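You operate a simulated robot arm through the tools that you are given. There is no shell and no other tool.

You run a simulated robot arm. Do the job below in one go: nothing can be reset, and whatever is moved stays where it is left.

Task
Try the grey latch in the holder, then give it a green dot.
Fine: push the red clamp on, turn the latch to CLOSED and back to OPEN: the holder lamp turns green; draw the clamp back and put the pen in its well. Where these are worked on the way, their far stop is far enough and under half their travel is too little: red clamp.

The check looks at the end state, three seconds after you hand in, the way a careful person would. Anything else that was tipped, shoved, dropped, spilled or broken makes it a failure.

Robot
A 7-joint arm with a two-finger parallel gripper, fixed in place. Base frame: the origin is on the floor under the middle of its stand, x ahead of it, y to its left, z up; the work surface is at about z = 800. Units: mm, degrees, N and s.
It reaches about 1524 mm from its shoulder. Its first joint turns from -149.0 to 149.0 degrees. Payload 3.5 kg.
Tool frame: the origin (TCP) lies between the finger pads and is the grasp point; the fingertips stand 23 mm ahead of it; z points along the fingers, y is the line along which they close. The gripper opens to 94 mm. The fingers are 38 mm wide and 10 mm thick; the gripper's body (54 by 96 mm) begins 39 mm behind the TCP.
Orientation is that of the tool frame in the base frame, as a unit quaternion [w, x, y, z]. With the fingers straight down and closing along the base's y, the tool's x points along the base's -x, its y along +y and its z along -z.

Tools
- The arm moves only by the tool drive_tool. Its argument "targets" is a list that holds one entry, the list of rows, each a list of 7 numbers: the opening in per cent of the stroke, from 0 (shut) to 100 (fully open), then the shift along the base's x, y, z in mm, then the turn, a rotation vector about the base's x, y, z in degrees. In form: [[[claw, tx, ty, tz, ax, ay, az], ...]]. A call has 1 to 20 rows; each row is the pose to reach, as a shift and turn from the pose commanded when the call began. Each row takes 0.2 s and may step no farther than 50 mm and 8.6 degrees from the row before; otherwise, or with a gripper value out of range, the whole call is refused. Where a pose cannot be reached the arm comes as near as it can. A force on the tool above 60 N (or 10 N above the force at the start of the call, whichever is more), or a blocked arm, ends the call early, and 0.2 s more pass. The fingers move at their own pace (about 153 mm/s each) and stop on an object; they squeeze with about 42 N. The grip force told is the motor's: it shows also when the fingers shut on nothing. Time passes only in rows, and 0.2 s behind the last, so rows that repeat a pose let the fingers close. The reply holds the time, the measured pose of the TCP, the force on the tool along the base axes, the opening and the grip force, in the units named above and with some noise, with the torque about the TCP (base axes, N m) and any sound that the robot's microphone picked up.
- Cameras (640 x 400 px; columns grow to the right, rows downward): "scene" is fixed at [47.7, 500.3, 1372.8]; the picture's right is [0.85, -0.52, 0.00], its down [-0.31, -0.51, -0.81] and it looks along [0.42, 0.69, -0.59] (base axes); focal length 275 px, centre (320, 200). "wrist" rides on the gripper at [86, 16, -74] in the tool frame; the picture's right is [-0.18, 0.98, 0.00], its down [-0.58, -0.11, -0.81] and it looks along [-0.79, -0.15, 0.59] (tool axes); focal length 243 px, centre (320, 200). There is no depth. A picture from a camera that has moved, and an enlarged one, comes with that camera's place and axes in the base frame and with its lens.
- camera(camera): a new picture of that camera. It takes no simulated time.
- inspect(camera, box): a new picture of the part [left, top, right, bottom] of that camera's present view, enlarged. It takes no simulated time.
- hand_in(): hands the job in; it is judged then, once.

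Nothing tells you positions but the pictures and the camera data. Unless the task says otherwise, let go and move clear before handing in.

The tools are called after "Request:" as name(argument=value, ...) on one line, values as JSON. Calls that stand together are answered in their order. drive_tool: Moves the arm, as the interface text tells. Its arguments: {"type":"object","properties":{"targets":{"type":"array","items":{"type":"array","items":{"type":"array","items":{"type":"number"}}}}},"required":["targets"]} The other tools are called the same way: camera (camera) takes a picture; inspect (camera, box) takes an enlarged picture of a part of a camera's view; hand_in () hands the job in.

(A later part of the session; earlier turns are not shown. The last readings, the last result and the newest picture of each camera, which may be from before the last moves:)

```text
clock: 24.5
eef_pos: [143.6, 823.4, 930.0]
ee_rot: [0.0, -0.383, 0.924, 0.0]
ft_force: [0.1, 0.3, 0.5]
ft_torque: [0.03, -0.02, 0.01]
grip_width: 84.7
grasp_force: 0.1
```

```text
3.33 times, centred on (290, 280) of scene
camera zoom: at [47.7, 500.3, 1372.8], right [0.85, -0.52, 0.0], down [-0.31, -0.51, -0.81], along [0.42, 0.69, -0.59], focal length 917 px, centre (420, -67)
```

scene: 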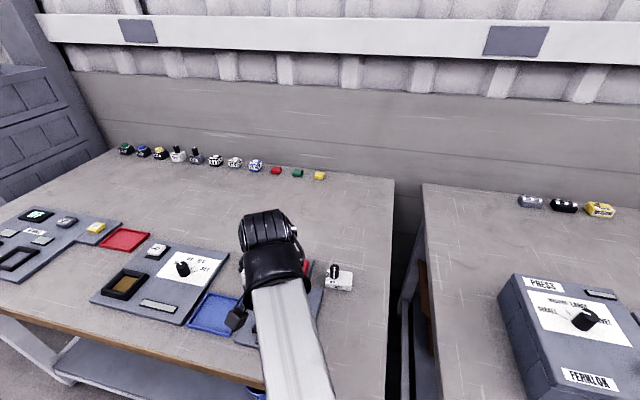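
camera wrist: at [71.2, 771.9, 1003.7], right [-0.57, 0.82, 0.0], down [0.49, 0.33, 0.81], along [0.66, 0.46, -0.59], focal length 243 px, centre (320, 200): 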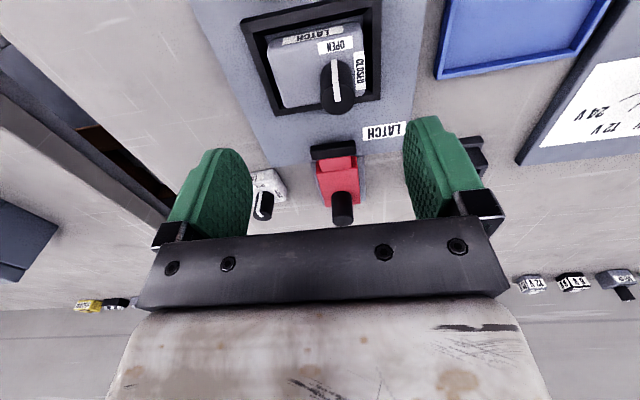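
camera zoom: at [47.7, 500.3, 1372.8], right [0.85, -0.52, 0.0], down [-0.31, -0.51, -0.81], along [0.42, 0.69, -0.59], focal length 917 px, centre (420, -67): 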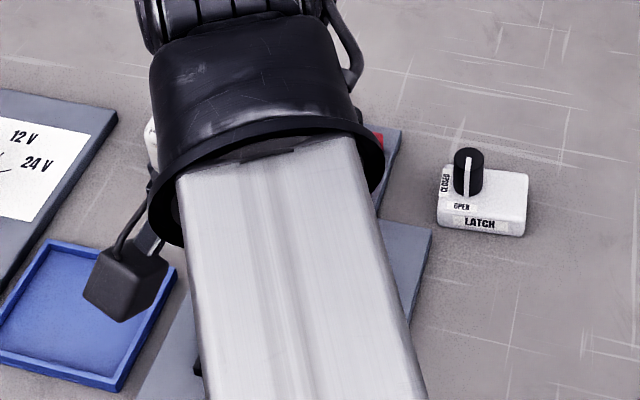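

The clamp post's top is at about (249, 925, 861) and the red body top is at about z≈831. I'll move above the post and check alignment.

Request:
drive_tool(targets=[[[70, 15, 14.6, 0, 0, 0, 0], [65, 40, 39, 0, 0, 0, 0], [60, 65, 63.3, 0, 0, 0, 0], [60, 90, 87.6, 0, 0, 0, 0], [60, 105.6, 102.8, 0, 0, 0, 0], [60, 105.6, 102.8, -25, 0, 0, 0], [60, 105.6, 102.8, -35, 0, 0, 0], [60, 105.6, 102.8, -35, 0, 0, 0]]])

Request:
camera(camera="wrist")

Request:
inspect(camera="scene", box=[220, 220, 360, 340])

```text
clock: 26.3
eef_pos: [248.6, 925.3, 892.9]
ee_rot: [0.001, -0.384, 0.923, 0.0]
ft_force: [0.1, -0.2, 0.3]
ft_torque: [-0.02, -0.04, -0.02]
grip_width: 56.3
grasp_force: 0.1
```

```text
taken
camera wrist: at [176.7, 873.6, 967.7], right [-0.57, 0.82, 0.0], down [0.49, 0.33, 0.81], along [0.66, 0.46, -0.59], focal length 243 px, centre (320, 200)
```

wrist: 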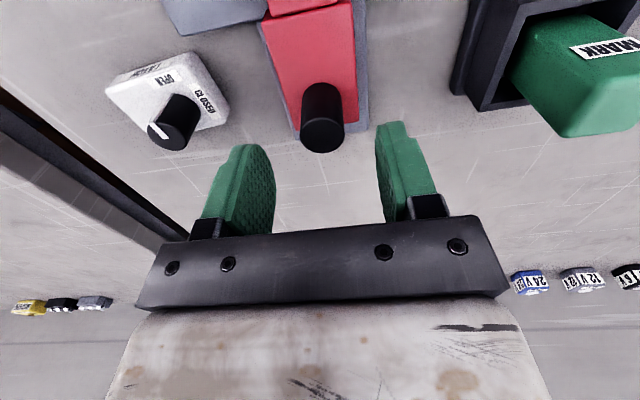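

```text
3.33 times, centred on (290, 280) of scene
camera zoom: at [47.7, 500.3, 1372.8], right [0.85, -0.52, 0.0], down [-0.31, -0.51, -0.81], along [0.42, 0.69, -0.59], focal length 917 px, centre (420, -67)
```

zoom: 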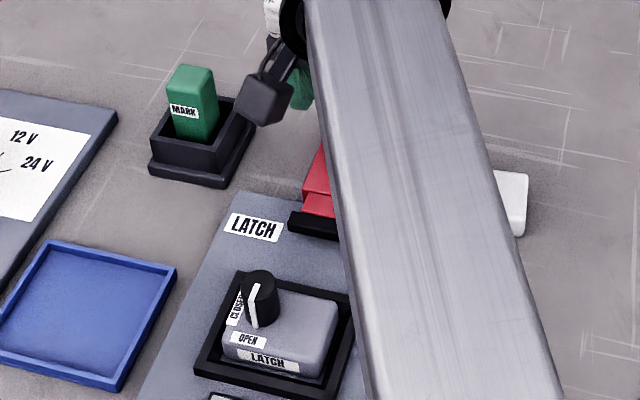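

The fingers are aligned over the clamp post. I'll descend and grip it.

Request:
drive_tool(targets=[[[60, 0, 0, -10, 0, 0, 0], [60, 0, 0, -20, 0, 0, 0], [60, 0, 0, -28, 0, 0, 0], [60, 0, 0, -33, 0, 0, 0], [60, 0, 0, -33, 0, 0, 0], [30, 0, 0, -33, 0, 0, 0], [0, 0, 0, -33, 0, 0, 0], [0, 0, 0, -33, 0, 0, 0], [0, 0, 0, -33, 0, 0, 0]]])

Request:
camera(camera="wrist")

```text
clock: 28.3
eef_pos: [245.9, 925.1, 860.9]
ee_rot: [-0.001, -0.384, 0.923, 0.001]
ft_force: [-8.9, 8.1, -1.1]
ft_torque: [-0.29, -0.43, -0.02]
grip_width: 23.5
grasp_force: 45.0
```

```text
taken
camera wrist: at [174.7, 874.3, 934.6], right [-0.57, 0.82, 0.0], down [0.49, 0.33, 0.81], along [0.66, 0.46, -0.59], focal length 243 px, centre (320, 200)
```

wrist: 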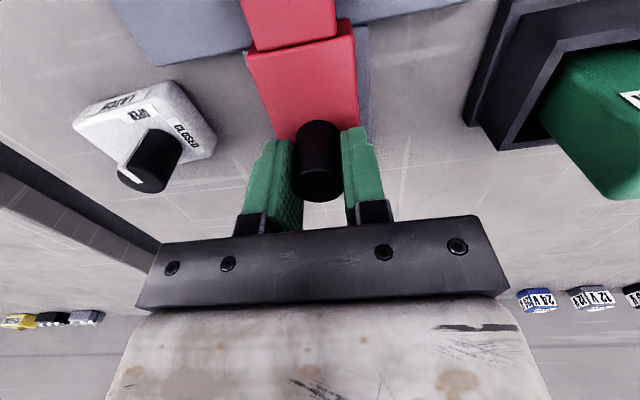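

The post is gripped at 23.5 mm. I'll relax the slight side load and push the clamp toward the latch.

Request:
drive_tool(targets=[[[0, -1.2, 1.2, 0, 0, 0, 0], [0, -4.7, -2.3, 0, 0, 0, 0], [0, -8.3, -5.9, 0, 0, 0, 0], [0, -11.8, -9.4, 0, 0, 0, 0], [0, -15.3, -12.9, 0, 0, 0, 0], [0, -18.9, -16.5, 0, 0, 0, 0], [0, -22.4, -20, 0, 0, 0, 0], [0, -22.4, -20, 0, 0, 0, 0]]])

Request:
camera(camera="wrist")

Request:
inspect(camera="scene", box=[220, 220, 360, 340])

```text
clock: 30.1
eef_pos: [224.3, 903.7, 861.4]
ee_rot: [0.001, -0.383, 0.924, 0.001]
ft_force: [-3.1, 2.8, 15.3]
ft_torque: [-0.38, -0.51, -0.08]
grip_width: 23.3
grasp_force: 45.2
```

```text
taken
camera wrist: at [152.9, 852.6, 934.5], right [-0.57, 0.82, 0.0], down [0.49, 0.33, 0.81], along [0.66, 0.46, -0.59], focal length 243 px, centre (320, 200)
```

wrist: 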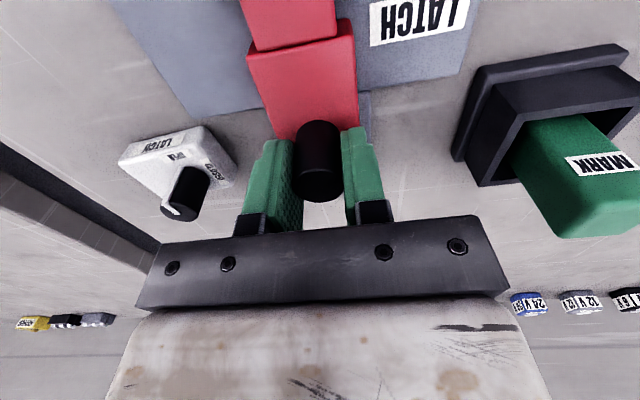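

```text
3.33 times, centred on (290, 280) of scene
camera zoom: at [47.7, 500.3, 1372.8], right [0.85, -0.52, 0.0], down [-0.31, -0.51, -0.81], along [0.42, 0.69, -0.59], focal length 917 px, centre (420, -67)
```

zoom: 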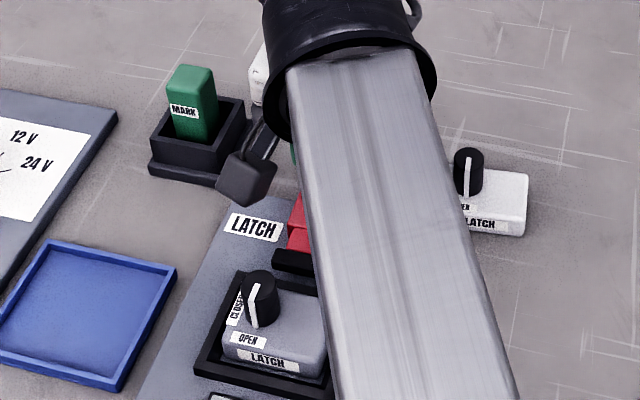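

The clamp slides freely and has moved about 30 mm so far. I'll continue to its far stop.

Request:
drive_tool(targets=[[[0, -2.5, -2.5, 0, 0, 0, 0], [0, -5, -5, 0, 0, 0, 0], [0, -7.5, -7.5, 0, 0, 0, 0], [0, -10, -10, 0, 0, 0, 0], [0, -12.5, -12.5, 0, 0, 0, 0], [0, -15, -15, 0, 0, 0, 0], [0, -17.5, -17.5, 0, 0, 0, 0], [0, -20, -20, 0, 0, 0, 0], [0, -22.5, -22.5, 0, 0, 0, 0]]])

Request:
camera(camera="wrist")

Request:
inspect(camera="scene", box=[220, 220, 360, 340])

```text
clock: 31.7
eef_pos: [214.8, 892.6, 859.4]
ee_rot: [0.008, -0.382, 0.924, 0.004]
ft_force: [13.5, 9.9, -7.1]
ft_torque: [-0.69, -0.32, -0.19]
grip_width: 23.5
grasp_force: 45.0
stopped in row 7: the force on the tool passed its limit at 65 N (the readings are from after the stop); the commanded pose is now the measured one
```

```text
taken
camera wrist: at [141.4, 841.6, 933.1], right [-0.56, 0.83, 0.0], down [0.48, 0.32, 0.82], along [0.67, 0.46, -0.58], focal length 243 px, centre (320, 200)
```

wrist: 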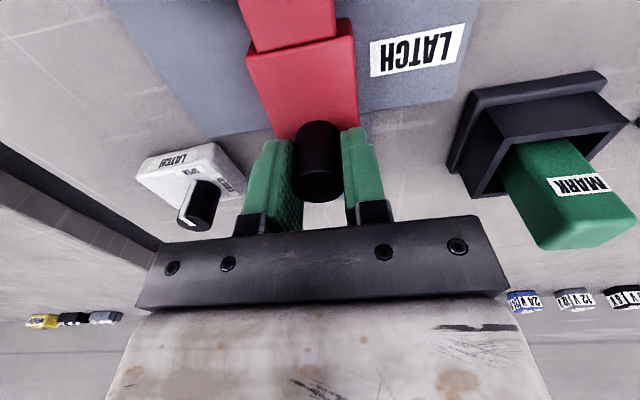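

```text
3.33 times, centred on (290, 280) of scene
camera zoom: at [47.7, 500.3, 1372.8], right [0.85, -0.52, 0.0], down [-0.31, -0.51, -0.81], along [0.42, 0.69, -0.59], focal length 917 px, centre (420, -67)
```

zoom: 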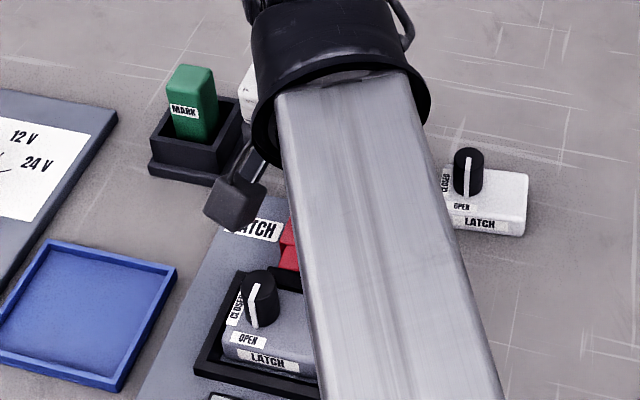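

The clamp hit its stop after about 45 mm. I'll release the post, rise, and look.

Request:
drive_tool(targets=[[[30, 0, 0, 0, 0, 0, 0], [60, 0, 0, 0, 0, 0, 0], [60, 0, 0, 0, 0, 0, 0], [60, 0, 0, 12, 0, 0, 0], [60, 0, 0, 30, 0, 0, 0], [60, 0, 0, 50, 0, 0, 0], [60, -20, -20, 70, 0, 0, 0], [60, -50, -50, 90, 0, 0, 0], [60, -80, -80, 100, 0, 0, 0], [60, -80, -80, 100, 0, 0, 0]]])

Request:
camera(camera="wrist")

Request:
inspect(camera="wrist", box=[220, 0, 420, 200])

```text
clock: 33.9
eef_pos: [131.0, 811.5, 962.3]
ee_rot: [0.007, -0.383, 0.924, 0.003]
ft_force: [-0.4, 1.2, -0.8]
ft_torque: [0.05, 0.0, 0.01]
grip_width: 56.5
grasp_force: 0.1
```

```text
taken
camera wrist: at [58.8, 759.6, 1034.6], right [-0.56, 0.83, 0.01], down [0.48, 0.32, 0.81], along [0.67, 0.46, -0.58], focal length 243 px, centre (320, 200)
```

wrist: 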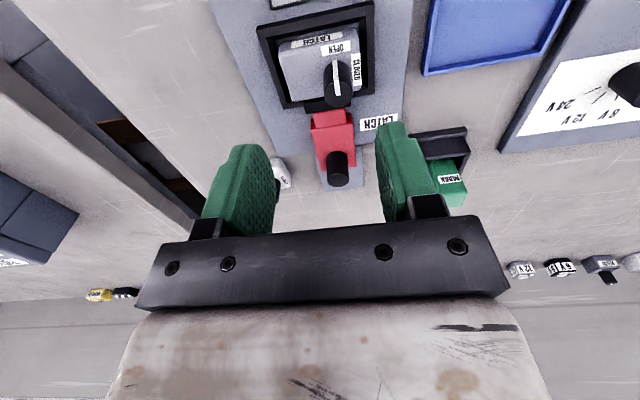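

```text
2.00 times, centred on (320, 100) of wrist
camera zoom: at [58.8, 759.6, 1034.6], right [-0.56, 0.83, 0.01], down [0.48, 0.32, 0.81], along [0.67, 0.46, -0.58], focal length 485 px, centre (320, 400)
```

zoom: 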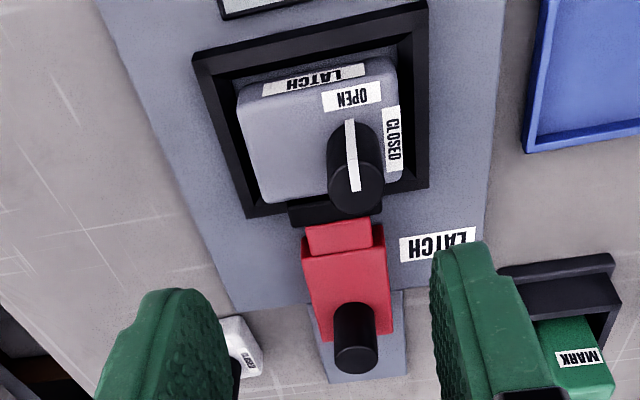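

The jaw is now against the latch in the holder. I'll move above the latch knob, estimated at (135.5, 829.5), and correct the small tool tilt left by that stop.

Request:
drive_tool(targets=[[[60, 1, 5, -10, -0.3, 0.3, 0], [60, 2.5, 11, -25, -0.63, 0.62, 0], [60, 4.5, 18.5, -45, -0.63, 0.62, 0], [60, 4.5, 18.5, -57, -0.63, 0.62, 0], [60, 4.5, 18.5, -57, -0.63, 0.62, 0], [60, 4.5, 18.5, -57, -0.63, 0.62, 0]]])

Request:
camera(camera="wrist")

Request:
inspect(camera="wrist", box=[240, 20, 400, 160])

```text
clock: 35.3
eef_pos: [137.5, 829.2, 904.3]
ee_rot: [-0.001, -0.383, 0.924, 0.001]
ft_force: [-0.4, 0.1, 0.5]
ft_torque: [0.01, -0.02, -0.01]
grip_width: 56.4
grasp_force: 0.1
```

```text
taken
camera wrist: at [65.5, 778.6, 978.4], right [-0.56, 0.83, 0.0], down [0.49, 0.33, 0.81], along [0.66, 0.46, -0.59], focal length 243 px, centre (320, 200)
```

wrist: 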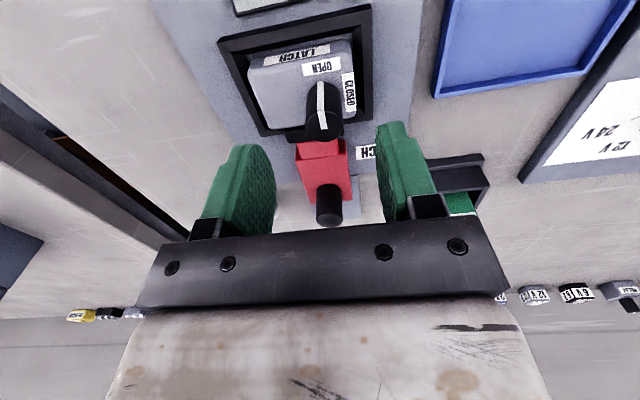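

```text
2.86 times, centred on (320, 90) of wrist
camera zoom: at [65.5, 778.6, 978.4], right [-0.56, 0.83, 0.0], down [0.49, 0.33, 0.81], along [0.66, 0.46, -0.59], focal length 693 px, centre (320, 514)
```

zoom: 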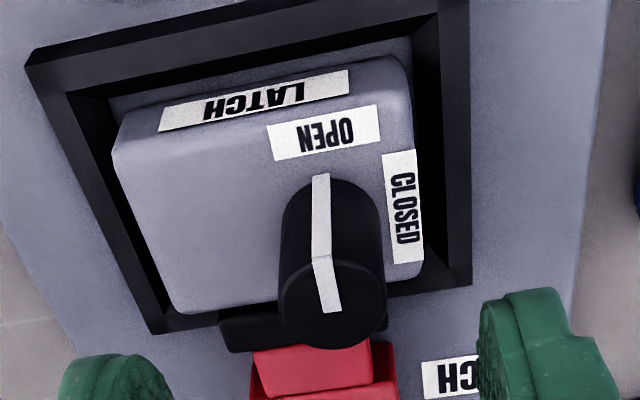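

The knob axis is close to the tool axis, needing only a shift of about (−2.3, +0.9). Before gripping, I'll rehearse the −90° wrist turn in the air above it to confirm the arm can do it.

Request:
drive_tool(targets=[[[60, -2.3, 0.9, 20, 0, 0, -8], [60, -2.3, 0.9, 20, 0, 0, -16], [60, -2.3, 0.9, 20, 0, 0, -24], [60, -2.3, 0.9, 20, 0, 0, -32], [60, -2.3, 0.9, 20, 0, 0, -40], [60, -2.3, 0.9, 20, 0, 0, -48], [60, -2.3, 0.9, 20, 0, 0, -56], [60, -2.3, 0.9, 20, 0, 0, -64], [60, -2.3, 0.9, 20, 0, 0, -72], [60, -2.3, 0.9, 20, 0, 0, -80], [60, -2.3, 0.9, 20, 0, 0, -88], [60, -2.3, 0.9, 20, 0, 0, -94], [60, -2.3, 0.9, 20, 0, 0, -94], [60, -2.3, 0.9, 20, 0, 0, -94]]])

Request:
camera(camera="wrist")

Request:
camera(camera="scene")

```text
clock: 38.3
eef_pos: [135.2, 831.6, 924.6]
ee_rot: [0.0, 0.416, 0.909, 0.001]
ft_force: [-0.2, 0.8, 0.0]
ft_torque: [0.01, -0.01, 0.03]
grip_width: 56.4
grasp_force: 0.1
```

```text
taken
camera wrist: at [90.7, 905.7, 998.4], right [0.86, 0.51, 0.0], down [0.3, -0.51, 0.81], along [0.41, -0.69, -0.59], focal length 243 px, centre (320, 200)
```

wrist: 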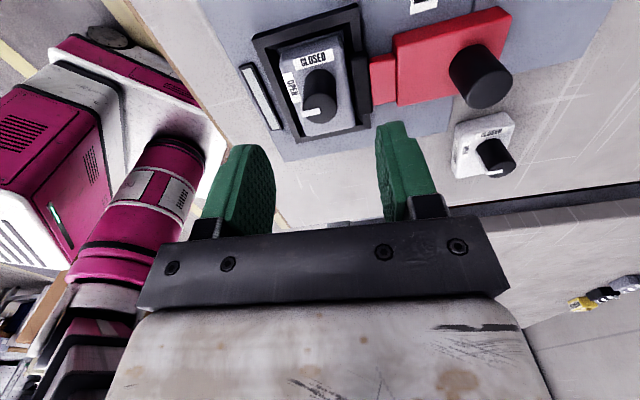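

```text
taken
```

scene: 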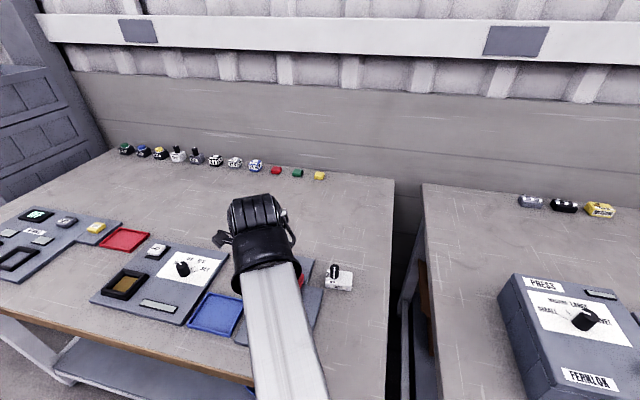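

The turn range is reachable. This viewpoint gives a second measurement of the knob, so I'll zoom in.

Request:
inspect(camera="wrist", box=[240, 0, 420, 140])

```text
2.86 times, centred on (330, 70) of wrist
camera zoom: at [90.7, 905.7, 998.4], right [0.86, 0.51, 0.0], down [0.3, -0.51, 0.81], along [0.41, -0.69, -0.59], focal length 693 px, centre (291, 571)
```

zoom: 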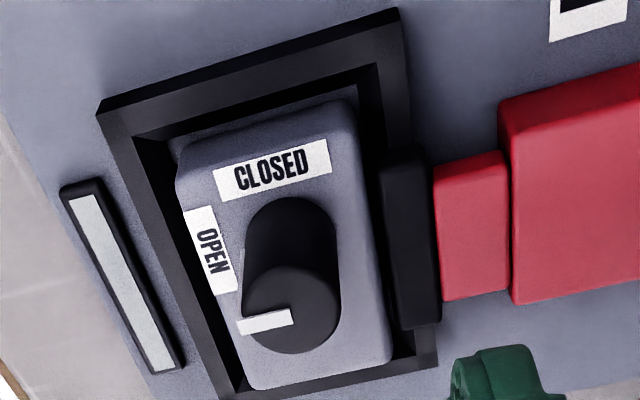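

The tool axis is on the knob axis to within 1 mm, and the turn range is confirmed. I'll rotate back, descend over the knob and grip it.

Request:
drive_tool(targets=[[[60, 0, 0, 0, 0, 0, 8], [60, 0, 0, 0, 0, 0, 16], [60, 0, 0, 0, 0, 0, 24], [60, 0, 0, 0, 0, 0, 32], [60, 0, 0, 0, 0, 0, 40], [60, 0, 0, 0, 0, 0, 48], [60, 0, 0, 0, 0, 0, 56], [60, 0, 0, 0, 0, 0, 64], [60, 0, 0, 0, 0, 0, 72], [60, 0, 0, 0, 0, 0, 80], [60, 0, 0, 0, 0, 0, 88], [60, 0, 0, 0, 0, 0, 94], [60, 0, 0, -15, 0, 0, 94], [60, 0, 0, -30, 0, 0, 94], [60, 0, 0, -42, 0, 0, 94], [60, 0, 0, -50, 0, 0, 94], [60, 0, 0, -50, 0, 0, 94], [60, 0, 0, -50, 0, 0, 94]]])

Request:
camera(camera="wrist")

Request:
inspect(camera="wrist", box=[200, 60, 440, 220])

```text
clock: 42.1
eef_pos: [135.2, 830.8, 873.4]
ee_rot: [-0.001, -0.382, 0.924, 0.0]
ft_force: [-0.5, -0.2, 0.3]
ft_torque: [0.01, -0.02, 0.03]
grip_width: 56.2
grasp_force: 0.0
```

```text
taken
camera wrist: at [63.1, 781.0, 947.9], right [-0.56, 0.83, 0.0], down [0.49, 0.33, 0.81], along [0.66, 0.46, -0.59], focal length 243 px, centre (320, 200)
```

wrist: 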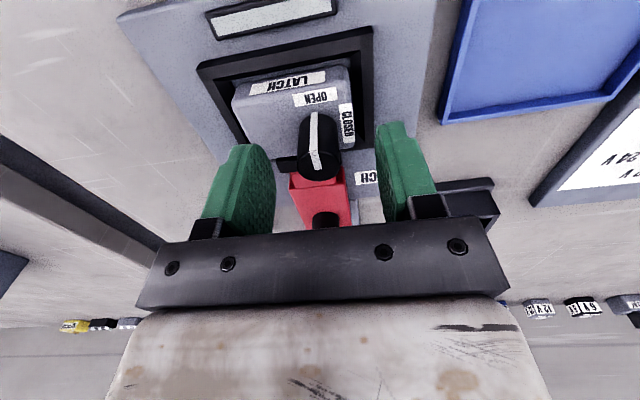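

```text
2.50 times, centred on (320, 140) of wrist
camera zoom: at [63.1, 781.0, 947.9], right [-0.56, 0.83, 0.0], down [0.49, 0.33, 0.81], along [0.66, 0.46, -0.59], focal length 606 px, centre (320, 350)
```

zoom: 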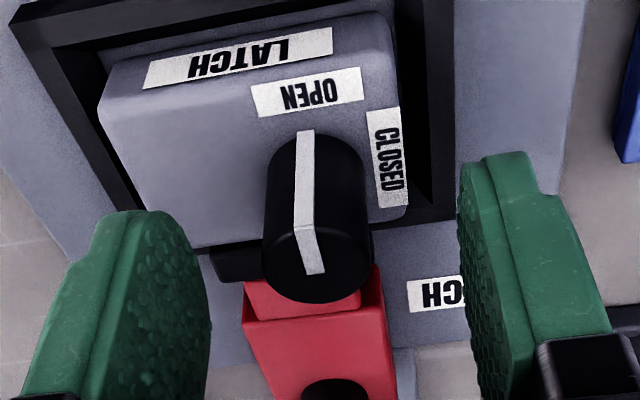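

The knob axis is at about (135, 829). I'll make a tiny correction, descend 9 mm and grip it.

Request:
drive_tool(targets=[[[60, -0.1, -1.2, -3, 0, 0, 0], [60, -0.1, -1.2, -6, 0, 0, 0], [60, -0.1, -1.2, -9, 0, 0, 0], [60, -0.1, -1.2, -9, 0, 0, 0], [35, -0.1, -1.2, -9, 0, 0, 0], [10, -0.1, -1.2, -9, 0, 0, 0], [0, -0.1, -1.2, -9, 0, 0, 0], [0, -0.1, -1.2, -9, 0, 0, 0]]])

Request:
inspect(camera="wrist", box=[200, 60, 440, 220])

```text
clock: 43.9
eef_pos: [133.2, 829.1, 866.6]
ee_rot: [-0.001, -0.383, 0.924, 0.0]
ft_force: [0.6, -0.7, 3.4]
ft_torque: [-0.14, -0.12, 0.01]
grip_width: 20.5
grasp_force: 42.2
```

```text
2.50 times, centred on (320, 140) of wrist
camera zoom: at [62.8, 778.8, 939.6], right [-0.56, 0.83, 0.0], down [0.49, 0.33, 0.81], along [0.66, 0.46, -0.59], focal length 606 px, centre (320, 350)
```

zoom: 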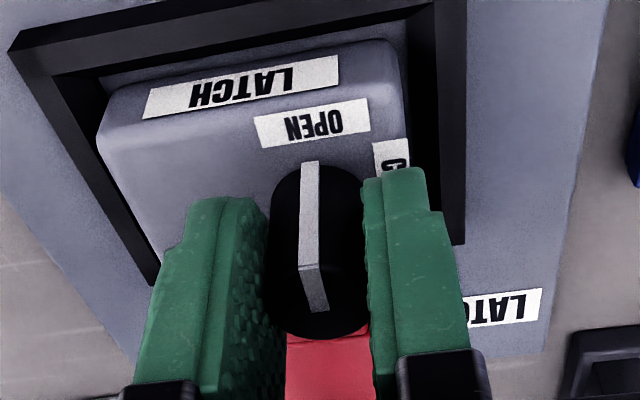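

The knob is gripped at 20.5 mm with almost no side load. I'll turn it clockwise toward CLOSED.

Request:
drive_tool(targets=[[[0, 0, 0, 0, 0, 0, -6], [0, 0, 0, 0, 0, 0, -12], [0, 0, 0, 0, 0, 0, -18], [0, 0, 0, 0, 0, 0, -24], [0, 0, 0, 0, 0, 0, -30], [0, 0, 0, 0, 0, 0, -36], [0, 0, 0, 0, 0, 0, -42], [0, 0, 0, 0, 0, 0, -48], [0, 0, 0, 0, 0, 0, -54], [0, 0, 0, 0, 0, 0, -60], [0, 0, 0, 0, 0, 0, -66], [0, 0, 0, 0, 0, 0, -72], [0, 0, 0, 0, 0, 0, -78], [0, 0, 0, 0, 0, 0, -84], [0, 0, 0, 0, 0, 0, -90], [0, 0, 0, 0, 0, 0, -90]]])

Request:
camera(camera="wrist")

Request:
inspect(camera="wrist", box=[200, 60, 440, 220])

Request:
camera(camera="scene")

```text
clock: 47.3
eef_pos: [134.1, 829.6, 864.4]
ee_rot: [0.0, 0.383, 0.924, 0.001]
ft_force: [1.8, 3.1, 11.4]
ft_torque: [-0.06, 0.13, 0.0]
grip_width: 20.5
grasp_force: 42.0
```

```text
taken
camera wrist: at [85.7, 900.9, 939.1], right [0.83, 0.56, 0.0], down [0.33, -0.49, 0.81], along [0.46, -0.66, -0.59], focal length 243 px, centre (320, 200)
```

wrist: 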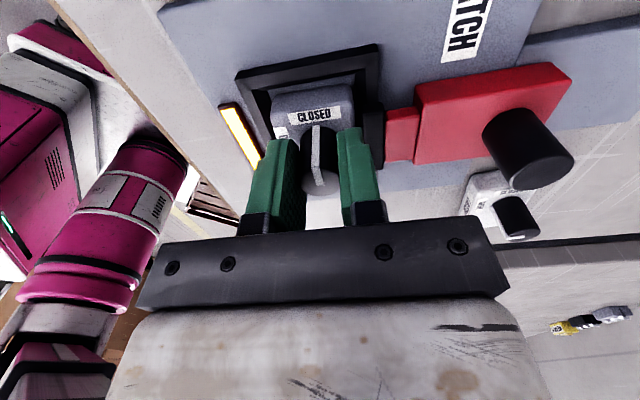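

```text
2.50 times, centred on (320, 140) of wrist
camera zoom: at [85.7, 900.9, 939.1], right [0.83, 0.56, 0.0], down [0.33, -0.49, 0.81], along [0.46, -0.66, -0.59], focal length 606 px, centre (320, 350)
```

zoom: 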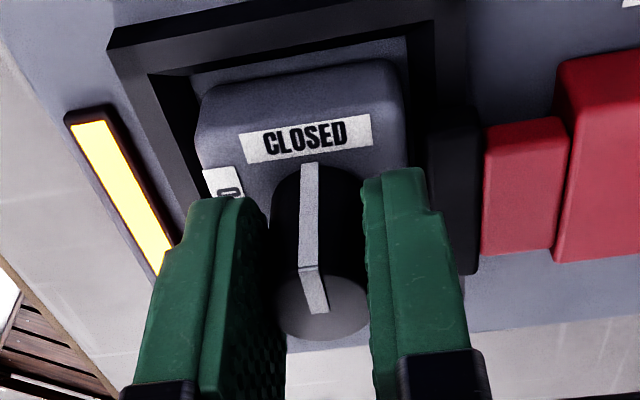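

```text
taken
```

scene: 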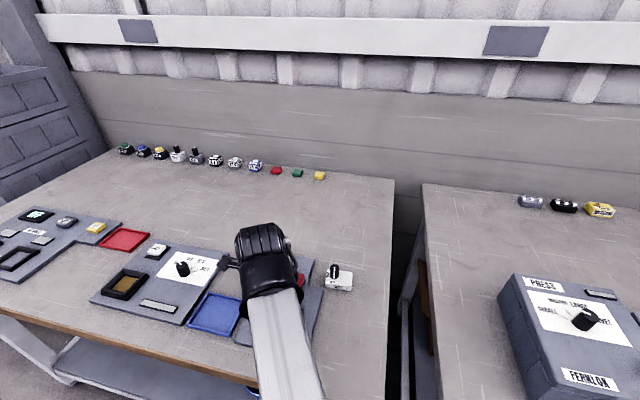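

The knob is at CLOSED and the holder lamp lit amber. Now I'll turn it back to OPEN.

Request:
drive_tool(targets=[[[0, 0, 0, 0, 0, 0, 6], [0, 0, 0, 0, 0, 0, 12], [0, 0, 0, 0, 0, 0, 18], [0, 0, 0, 0, 0, 0, 24], [0, 0, 0, 0, 0, 0, 30], [0, 0, 0, 0, 0, 0, 36], [0, 0, 0, 0, 0, 0, 42], [0, 0, 0, 0, 0, 0, 48], [0, 0, 0, 0, 0, 0, 54], [0, 0, 0, 0, 0, 0, 60], [0, 0, 0, 0, 0, 0, 66], [0, 0, 0, 0, 0, 0, 72], [0, 0, 0, 0, 0, 0, 78], [0, 0, 0, 0, 0, 0, 84], [0, 0, 0, 0, 0, 0, 90], [0, 0, 0, 0, 0, 0, 90], [0, 0, 0, 0, 0, 0, 90]]])

Request:
camera(camera="wrist")

Request:
inspect(camera="wrist", box=[180, 0, 420, 200])

```text
clock: 50.9
eef_pos: [133.9, 830.3, 864.2]
ee_rot: [0.0, -0.383, 0.924, 0.001]
ft_force: [5.0, -1.3, 15.2]
ft_torque: [-0.42, -0.34, 0.02]
grip_width: 20.6
grasp_force: 41.9
```

```text
taken
camera wrist: at [62.9, 779.2, 939.2], right [-0.57, 0.82, 0.0], down [0.49, 0.33, 0.81], along [0.66, 0.46, -0.59], focal length 243 px, centre (320, 200)
```

wrist: 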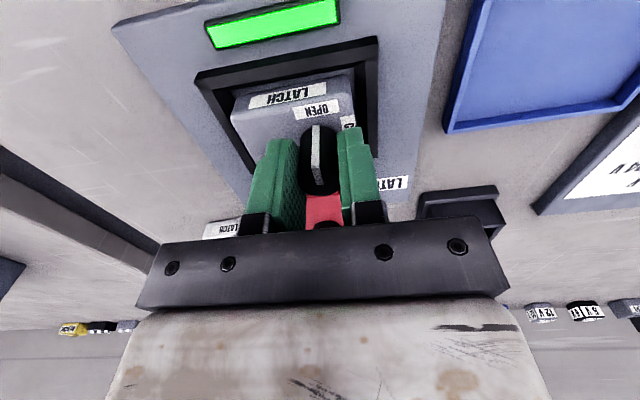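

```text
2.00 times, centred on (300, 100) of wrist
camera zoom: at [62.9, 779.2, 939.2], right [-0.57, 0.82, 0.0], down [0.49, 0.33, 0.81], along [0.66, 0.46, -0.59], focal length 485 px, centre (360, 400)
```

zoom: 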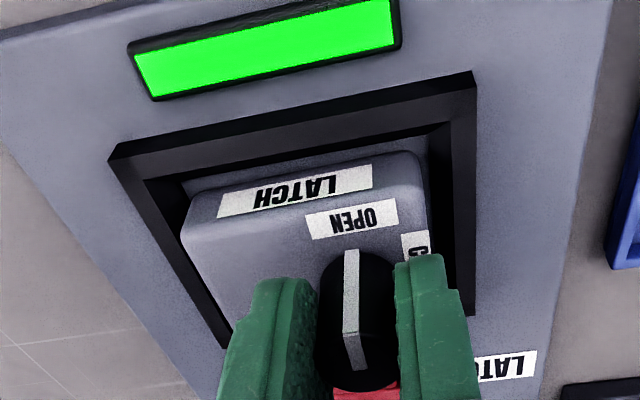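

The lamp turned green, so the latch is fine. I'll release the knob, rise, and go back over the clamp post.

Request:
drive_tool(targets=[[[30, 0, 0, 0, 0, 0, 0], [60, 0, 0, 0, 0, 0, 0], [60, 0, 0, 0, 0, 0, 0], [60, 0, 0, 12, 0, 0, 0], [60, 0, 0, 30, 0, 0, 0], [60, 0, 0, 45, 0, 0, 0], [60, 25, 20, 45, 0, 0, 0], [60, 55, 43, 45, 0, 0, 0], [60, 81, 63, 45, 0, 0, 0], [60, 81, 63, 35, 0, 0, 0], [60, 81, 63, 35, 0, 0, 0]]])

Request:
camera(camera="wrist")

Request:
inspect(camera="wrist", box=[200, 20, 440, 180])

Request:
inspect(camera="scene", box=[200, 220, 360, 360])

```text
clock: 53.3
eef_pos: [215.0, 893.7, 901.2]
ee_rot: [-0.001, -0.383, 0.924, 0.001]
ft_force: [0.3, 0.3, 0.2]
ft_torque: [0.0, -0.02, 0.01]
grip_width: 56.7
grasp_force: 0.0
```

```text
taken
camera wrist: at [143.4, 842.8, 974.4], right [-0.56, 0.83, 0.0], down [0.49, 0.33, 0.81], along [0.66, 0.46, -0.59], focal length 243 px, centre (320, 200)
```

wrist: 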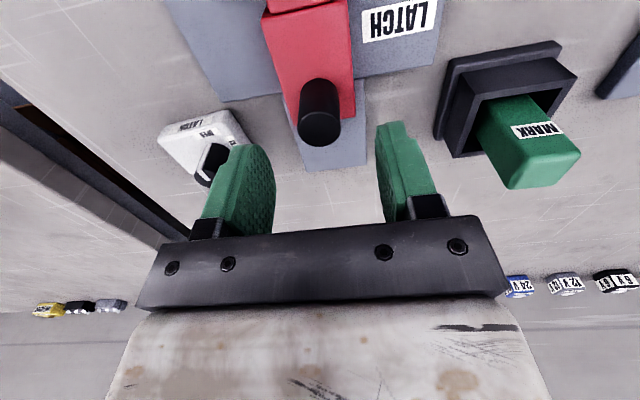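

```text
2.50 times, centred on (320, 100) of wrist
camera zoom: at [143.4, 842.8, 974.4], right [-0.56, 0.83, 0.0], down [0.49, 0.33, 0.81], along [0.66, 0.46, -0.59], focal length 606 px, centre (320, 450)
```

zoom: 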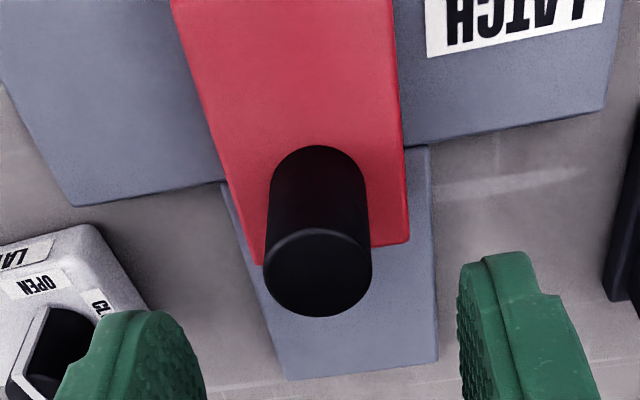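

```text
2.86 times, centred on (280, 290) of scene
camera zoom: at [47.7, 500.3, 1372.8], right [0.85, -0.52, 0.0], down [-0.31, -0.51, -0.81], along [0.42, 0.69, -0.59], focal length 786 px, centre (434, -57)
```

zoom: 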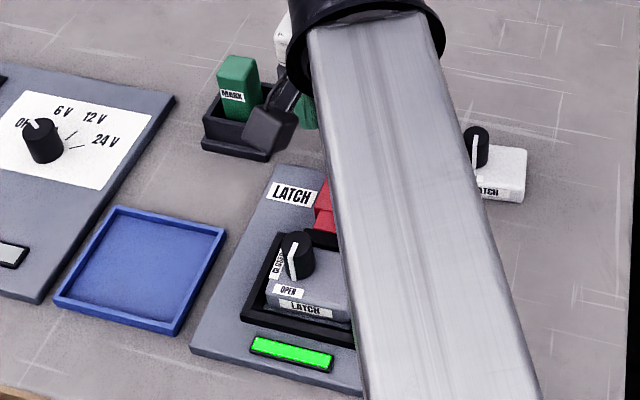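

The clamp post is centred under the tool and the lamp is still green. I'll descend and grip the post.

Request:
drive_tool(targets=[[[60, 0, 0, -12, 0, 0, 0], [60, 0, 0, -24, 0, 0, 0], [60, 0, 0, -34, 0, 0, 0], [60, 0, 0, -40, 0, 0, 0], [60, 0, 0, -40, 0, 0, 0], [30, 0, 0, -40, 0, 0, 0], [0, 0, 0, -40, 0, 0, 0], [0, 0, 0, -40, 0, 0, 0], [0, 0, 0, -40, 0, 0, 0]]])

```text
clock: 55.3
eef_pos: [215.0, 894.0, 859.3]
ee_rot: [-0.002, -0.384, 0.923, 0.002]
ft_force: [-9.6, 12.0, 0.4]
ft_torque: [-0.34, -0.4, -0.05]
grip_width: 23.6
grasp_force: 45.2
```

The post is gripped. I'll ease the side load and draw the clamp back along its rail to its start position.

Request:
drive_tool(targets=[[[0, -1.4, 1.4, 0, 0, 0, 0], [0, 1.1, 3.9, 0, 0, 0, 0], [0, 4.1, 6.9, 0, 0, 0, 0], [0, 7.6, 10.4, 0, 0, 0, 0], [0, 11.1, 13.9, 0, 0, 0, 0], [0, 14.6, 17.4, 0, 0, 0, 0], [0, 18.1, 20.9, 0, 0, 0, 0], [0, 21.6, 24.4, 0, 0, 0, 0], [0, 24.6, 27.4, 0, 0, 0, 0], [0, 27.1, 29.9, 0, 0, 0, 0], [0, 29.1, 31.9, 0, 0, 0, 0], [0, 30.6, 33.4, 0, 0, 0, 0], [0, 32.1, 34.9, 0, 0, 0, 0], [0, 32.1, 34.9, 0, 0, 0, 0]]])

Request:
camera(camera="wrist")

```text
clock: 58.3
eef_pos: [247.7, 927.2, 859.1]
ee_rot: [-0.003, -0.383, 0.924, 0.0]
ft_force: [-8.6, -24.3, 4.0]
ft_torque: [-0.3, -0.74, 0.29]
grip_width: 23.5
grasp_force: 44.6
```

```text
taken
camera wrist: at [175.4, 875.2, 934.5], right [-0.57, 0.82, 0.0], down [0.49, 0.34, 0.8], along [0.66, 0.45, -0.6], focal length 243 px, centre (320, 200)
```

wrist: 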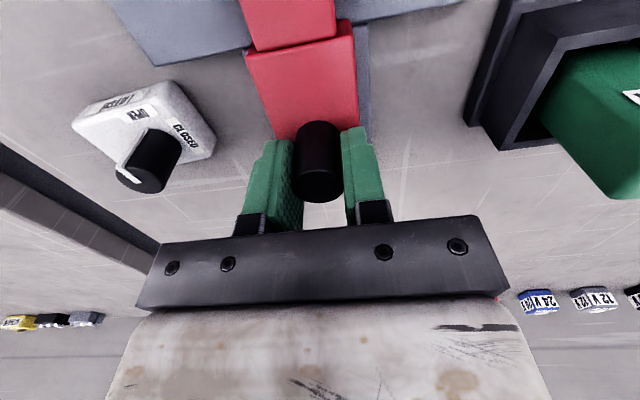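

The clamp is back at its start stop. I'll release it, rise, and move to look down at the pen.

Request:
drive_tool(targets=[[[30, 0, 0, 0, 0, 0, 0], [60, 0, 0, 0, 0, 0, 0], [60, 0, 0, 0, 0, 0, 0], [60, 0, 0, 15, 0, 0, 0], [60, 0, 0, 35, 0, 0, 0], [60, 0, 0, 60, 0, 0, 0], [60, -20, -5, 85, 0, 0, 0], [60, -50, 5, 100, 0, 0, 0], [60, -80, 15, 110, 0, 0, 0], [60, -110, 20, 110, 0, 0, 0], [60, -130, 20, 110, 0, 0, 0], [60, -130, 20, 110, 0, 0, 0]]])

Request:
camera(camera="wrist")

Request:
camera(camera="scene")

```text
clock: 60.9
eef_pos: [115.9, 947.2, 970.1]
ee_rot: [-0.001, -0.382, 0.924, 0.0]
ft_force: [0.5, 0.4, 1.4]
ft_torque: [-0.04, -0.01, -0.04]
grip_width: 56.3
grasp_force: 0.0
```

```text
taken
camera wrist: at [46.6, 897.4, 1045.1], right [-0.56, 0.83, 0.0], down [0.49, 0.33, 0.81], along [0.66, 0.46, -0.59], focal length 243 px, centre (320, 200)
```

wrist: 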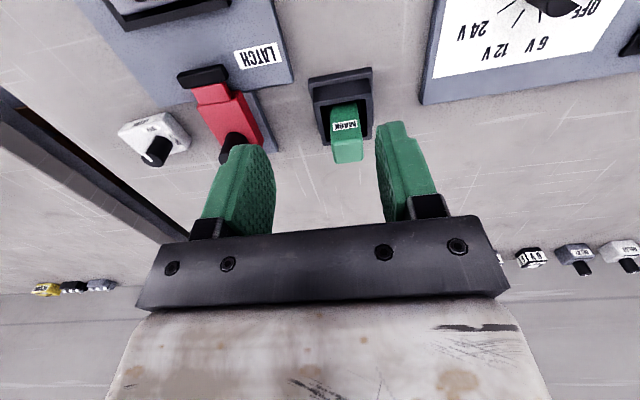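

```text
taken
```

scene: 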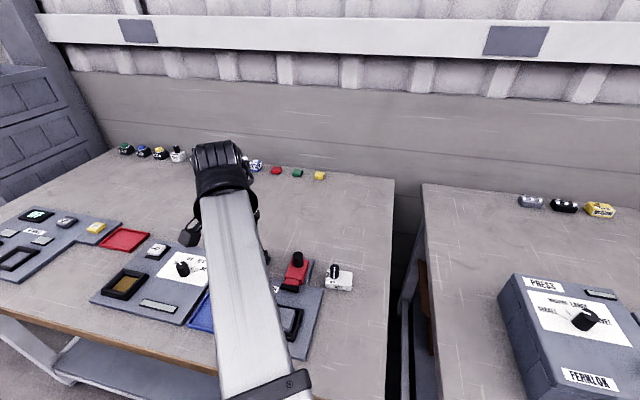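

Request:
inspect(camera="wrist", box=[280, 50, 400, 180])

Request:
inspect(camera="wrist", box=[110, 0, 300, 180])

```text
3.08 times, centred on (340, 115) of wrist
camera zoom: at [46.6, 897.4, 1045.1], right [-0.56, 0.83, 0.0], down [0.49, 0.33, 0.81], along [0.66, 0.46, -0.59], focal length 746 px, centre (258, 462)
```

zoom: 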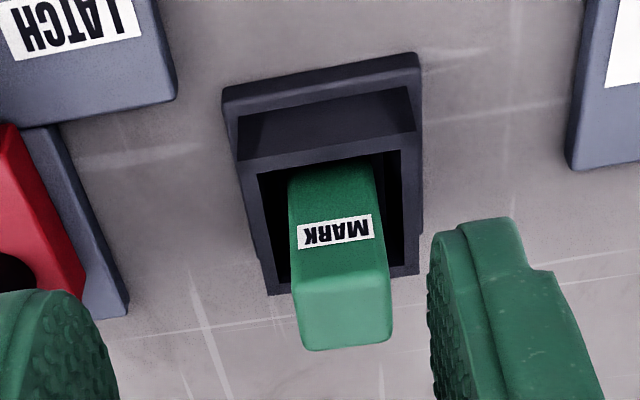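

```text
2.22 times, centred on (205, 90) of wrist
camera zoom: at [46.6, 897.4, 1045.1], right [-0.56, 0.83, 0.0], down [0.49, 0.33, 0.81], along [0.66, 0.46, -0.59], focal length 539 px, centre (576, 444)
```

zoom: 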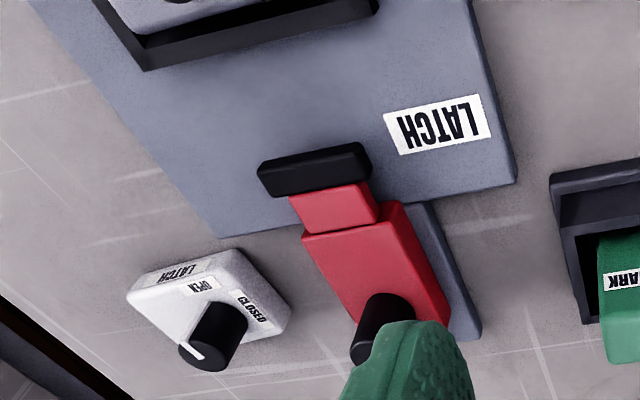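

The clamp is fully back. The pen is a 27 × 17.5 mm block standing in its well near (162.5, 1008), with its top at about z≈877. I'll move above it.

Request:
drive_tool(targets=[[[60, 15, 20, 0, 0, 0, -1], [60, 30, 42, 0, 0, 0, -2], [60, 43.9, 61.4, -10, 0, 0, -2.5], [60, 43.9, 61.4, -30, 0, 0, -2.5], [60, 43.9, 61.4, -45, 0, 0, -2.5], [60, 43.9, 61.4, -45, 0, 0, -2.5], [60, 43.9, 61.4, -45, 0, 0, -2.5]]])

Request:
camera(camera="wrist")

Request:
inspect(camera="wrist", box=[240, 0, 400, 140])

Request:
inspect(camera="scene", box=[200, 210, 340, 350])

```text
clock: 62.5
eef_pos: [162.3, 1009.6, 926.1]
ee_rot: [-0.002, -0.363, 0.932, 0.001]
ft_force: [-0.2, -0.3, -0.3]
ft_torque: [0.05, 0.04, 0.01]
grip_width: 56.4
grasp_force: 0.0
```

```text
taken
camera wrist: at [88.8, 961.7, 999.5], right [-0.53, 0.85, 0.0], down [0.5, 0.31, 0.81], along [0.68, 0.43, -0.59], focal length 243 px, centre (320, 200)
```

wrist: 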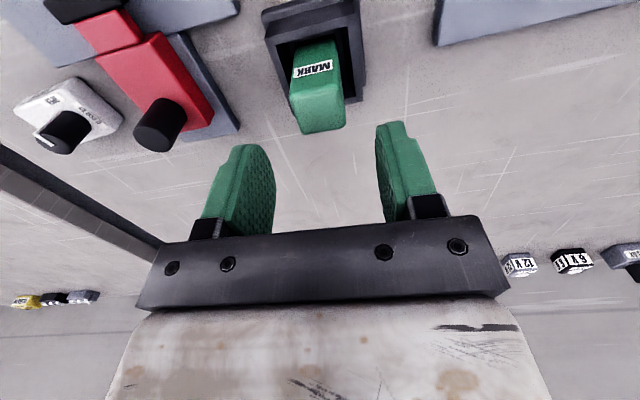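

```text
2.86 times, centred on (320, 70) of wrist
camera zoom: at [88.8, 961.7, 999.5], right [-0.53, 0.85, 0.0], down [0.5, 0.31, 0.81], along [0.68, 0.43, -0.59], focal length 693 px, centre (320, 571)
```

zoom: 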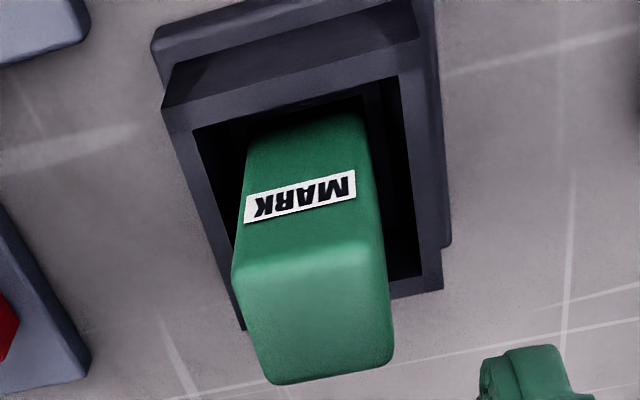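

```text
2.86 times, centred on (270, 280) of scene
camera zoom: at [47.7, 500.3, 1372.8], right [0.85, -0.52, 0.0], down [-0.31, -0.51, -0.81], along [0.42, 0.69, -0.59], focal length 786 px, centre (463, -29)
```

zoom: 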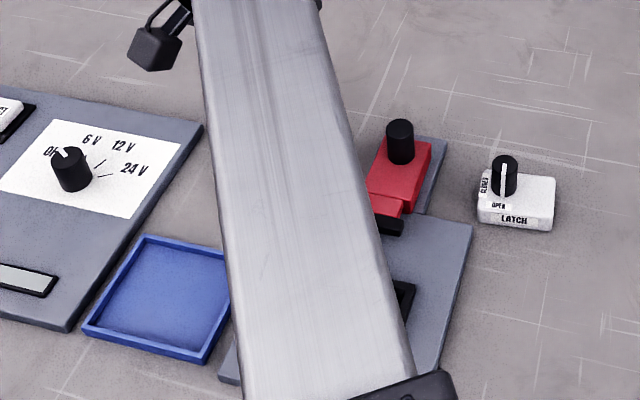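

The sideways alignment is good, but the depth depends on the pen's height. I'll rotate the wrist −90° above the pen to measure the other axis directly.

Request:
drive_tool(targets=[[[60, 0, 0, 10, 0, 0, -8], [60, 0, 0, 10, 0, 0, -16], [60, 0, 0, 10, 0, 0, -24], [60, 0, 0, 10, 0, 0, -32], [60, 0, 0, 10, 0, 0, -40], [60, 0, 0, 10, 0, 0, -48], [60, 0, 0, 10, 0, 0, -56], [60, 0, 0, 10, 0, 0, -64], [60, 0, 0, 10, 0, 0, -72], [60, 0, 0, 10, 0, 0, -80], [60, 0, 0, 10, 0, 0, -88], [60, 0, 0, 10, 0, 0, -90], [60, 0, 0, 10, 0, 0, -90]]])

Request:
camera(camera="wrist")

Request:
inspect(camera="wrist", box=[240, 0, 400, 140])

```text
clock: 65.3
eef_pos: [161.5, 1009.7, 934.9]
ee_rot: [-0.001, 0.403, 0.915, 0.0]
ft_force: [-0.2, -0.3, 0.0]
ft_torque: [0.0, 0.03, 0.0]
grip_width: 56.2
grasp_force: 0.1
```

```text
taken
camera wrist: at [115.9, 1083.5, 1008.8], right [0.85, 0.53, 0.0], down [0.31, -0.5, 0.81], along [0.43, -0.68, -0.59], focal length 243 px, centre (320, 200)
```

wrist: 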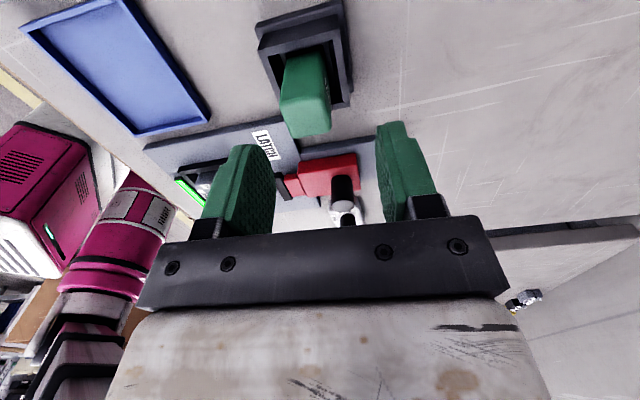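

```text
2.86 times, centred on (320, 70) of wrist
camera zoom: at [115.9, 1083.5, 1008.8], right [0.85, 0.53, 0.0], down [0.31, -0.5, 0.81], along [0.43, -0.68, -0.59], focal length 693 px, centre (320, 571)
```

zoom: 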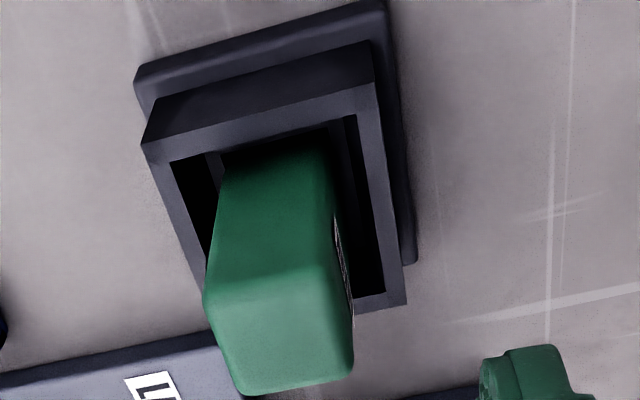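

The three views agree that the pen's top is centred near (157.5, 1003.5) at z≈878, with the well rim near z≈832. I'll rotate back to yaw 44° with that correction and verify.

Request:
drive_tool(targets=[[[60, -2, -2, 0, 0, 0, 8], [60, -4.7, -5.8, 0, 0, 0, 16], [60, -4.7, -5.8, 0, 0, 0, 24], [60, -4.7, -5.8, 0, 0, 0, 32], [60, -4.7, -5.8, 0, 0, 0, 40], [60, -4.7, -5.8, 0, 0, 0, 48], [60, -4.7, -5.8, 0, 0, 0, 56], [60, -4.7, -5.8, 0, 0, 0, 64], [60, -4.7, -5.8, 0, 0, 0, 72], [60, -4.7, -5.8, 0, 0, 0, 80], [60, -4.7, -5.8, 0, 0, 0, 88], [60, -4.7, -5.8, 0, 0, 0, 91.5], [60, -4.7, -5.8, -10, 0, 0, 91.5], [60, -4.7, -5.8, -10, 0, 0, 91.5], [60, -4.7, -5.8, -10, 0, 0, 91.5]]])

Request:
camera(camera="wrist")

Request:
inspect(camera="wrist", box=[240, 0, 400, 140])

```text
clock: 68.5
eef_pos: [156.4, 1003.9, 925.0]
ee_rot: [-0.001, -0.375, 0.927, 0.001]
ft_force: [0.9, -0.4, 0.0]
ft_torque: [0.02, -0.01, -0.02]
grip_width: 56.4
grasp_force: 0.1
```

```text
taken
camera wrist: at [84.3, 954.5, 999.4], right [-0.55, 0.83, 0.0], down [0.5, 0.33, 0.81], along [0.67, 0.44, -0.59], focal length 243 px, centre (320, 200)
```

wrist: 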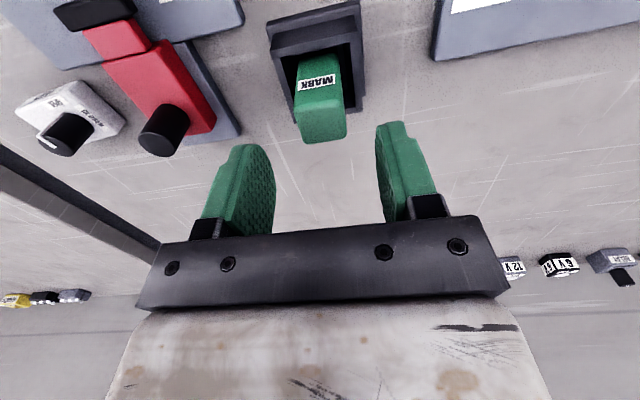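

```text
2.86 times, centred on (320, 70) of wrist
camera zoom: at [84.3, 954.5, 999.4], right [-0.55, 0.83, 0.0], down [0.5, 0.33, 0.81], along [0.67, 0.44, -0.59], focal length 693 px, centre (320, 571)
```

zoom: 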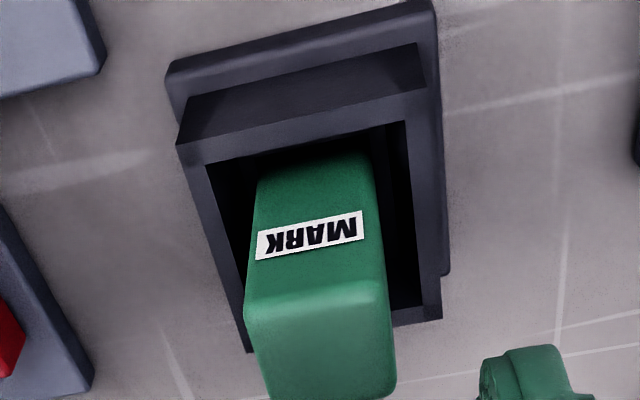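

The pen is now centred under the tool. I'll descend so the fingertips reach z≈848, above the rim, and grip it.

Request:
drive_tool(targets=[[[60, 0, 0, -12, 0, 0, 0], [60, 0, 0, -24, 0, 0, 0], [60, 0, 0, -36, 0, 0, 0], [60, 0, 0, -46, 0, 0, 0], [60, 0, 0, -53, 0, 0, 0], [60, 0, 0, -53, 0, 0, 0], [40, 0, 0, -53, 0, 0, 0], [20, 0, 0, -53, 0, 0, 0], [0, 0, 0, -53, 0, 0, 0], [0, 0, 0, -53, 0, 0, 0]]])

Request:
camera(camera="wrist")

Request:
inspect(camera="scene", box=[200, 210, 340, 350])

```text
clock: 70.7
eef_pos: [156.6, 1003.5, 872.4]
ee_rot: [-0.001, -0.375, 0.927, 0.0]
ft_force: [-0.6, -0.1, -0.3]
ft_torque: [-0.02, -0.01, -0.02]
grip_width: 27.2
grasp_force: 41.6
```

```text
taken
camera wrist: at [84.4, 954.5, 946.4], right [-0.55, 0.83, 0.0], down [0.5, 0.32, 0.81], along [0.67, 0.44, -0.59], focal length 243 px, centre (320, 200)
```

wrist: 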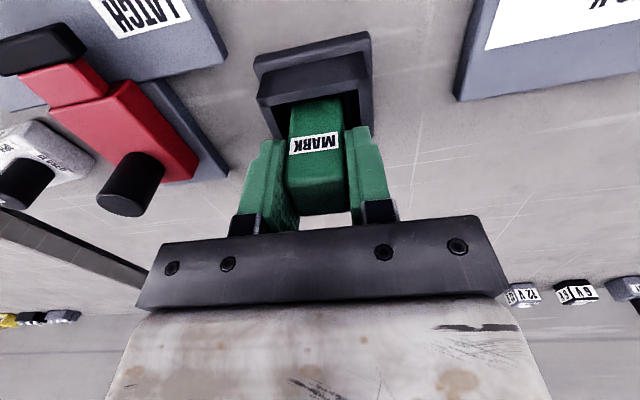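

```text
2.86 times, centred on (270, 280) of scene
camera zoom: at [47.7, 500.3, 1372.8], right [0.85, -0.52, 0.0], down [-0.31, -0.51, -0.81], along [0.42, 0.69, -0.59], focal length 786 px, centre (463, -29)
```

zoom: 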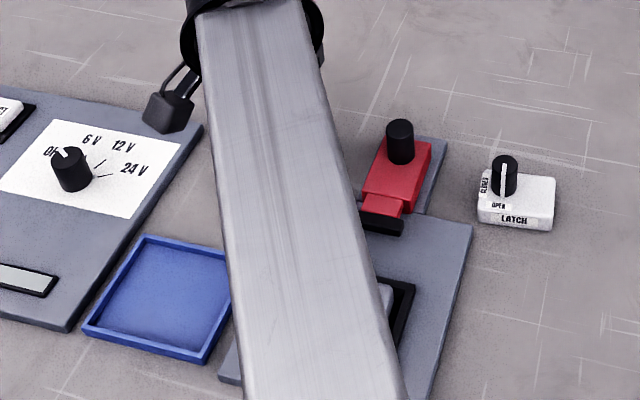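

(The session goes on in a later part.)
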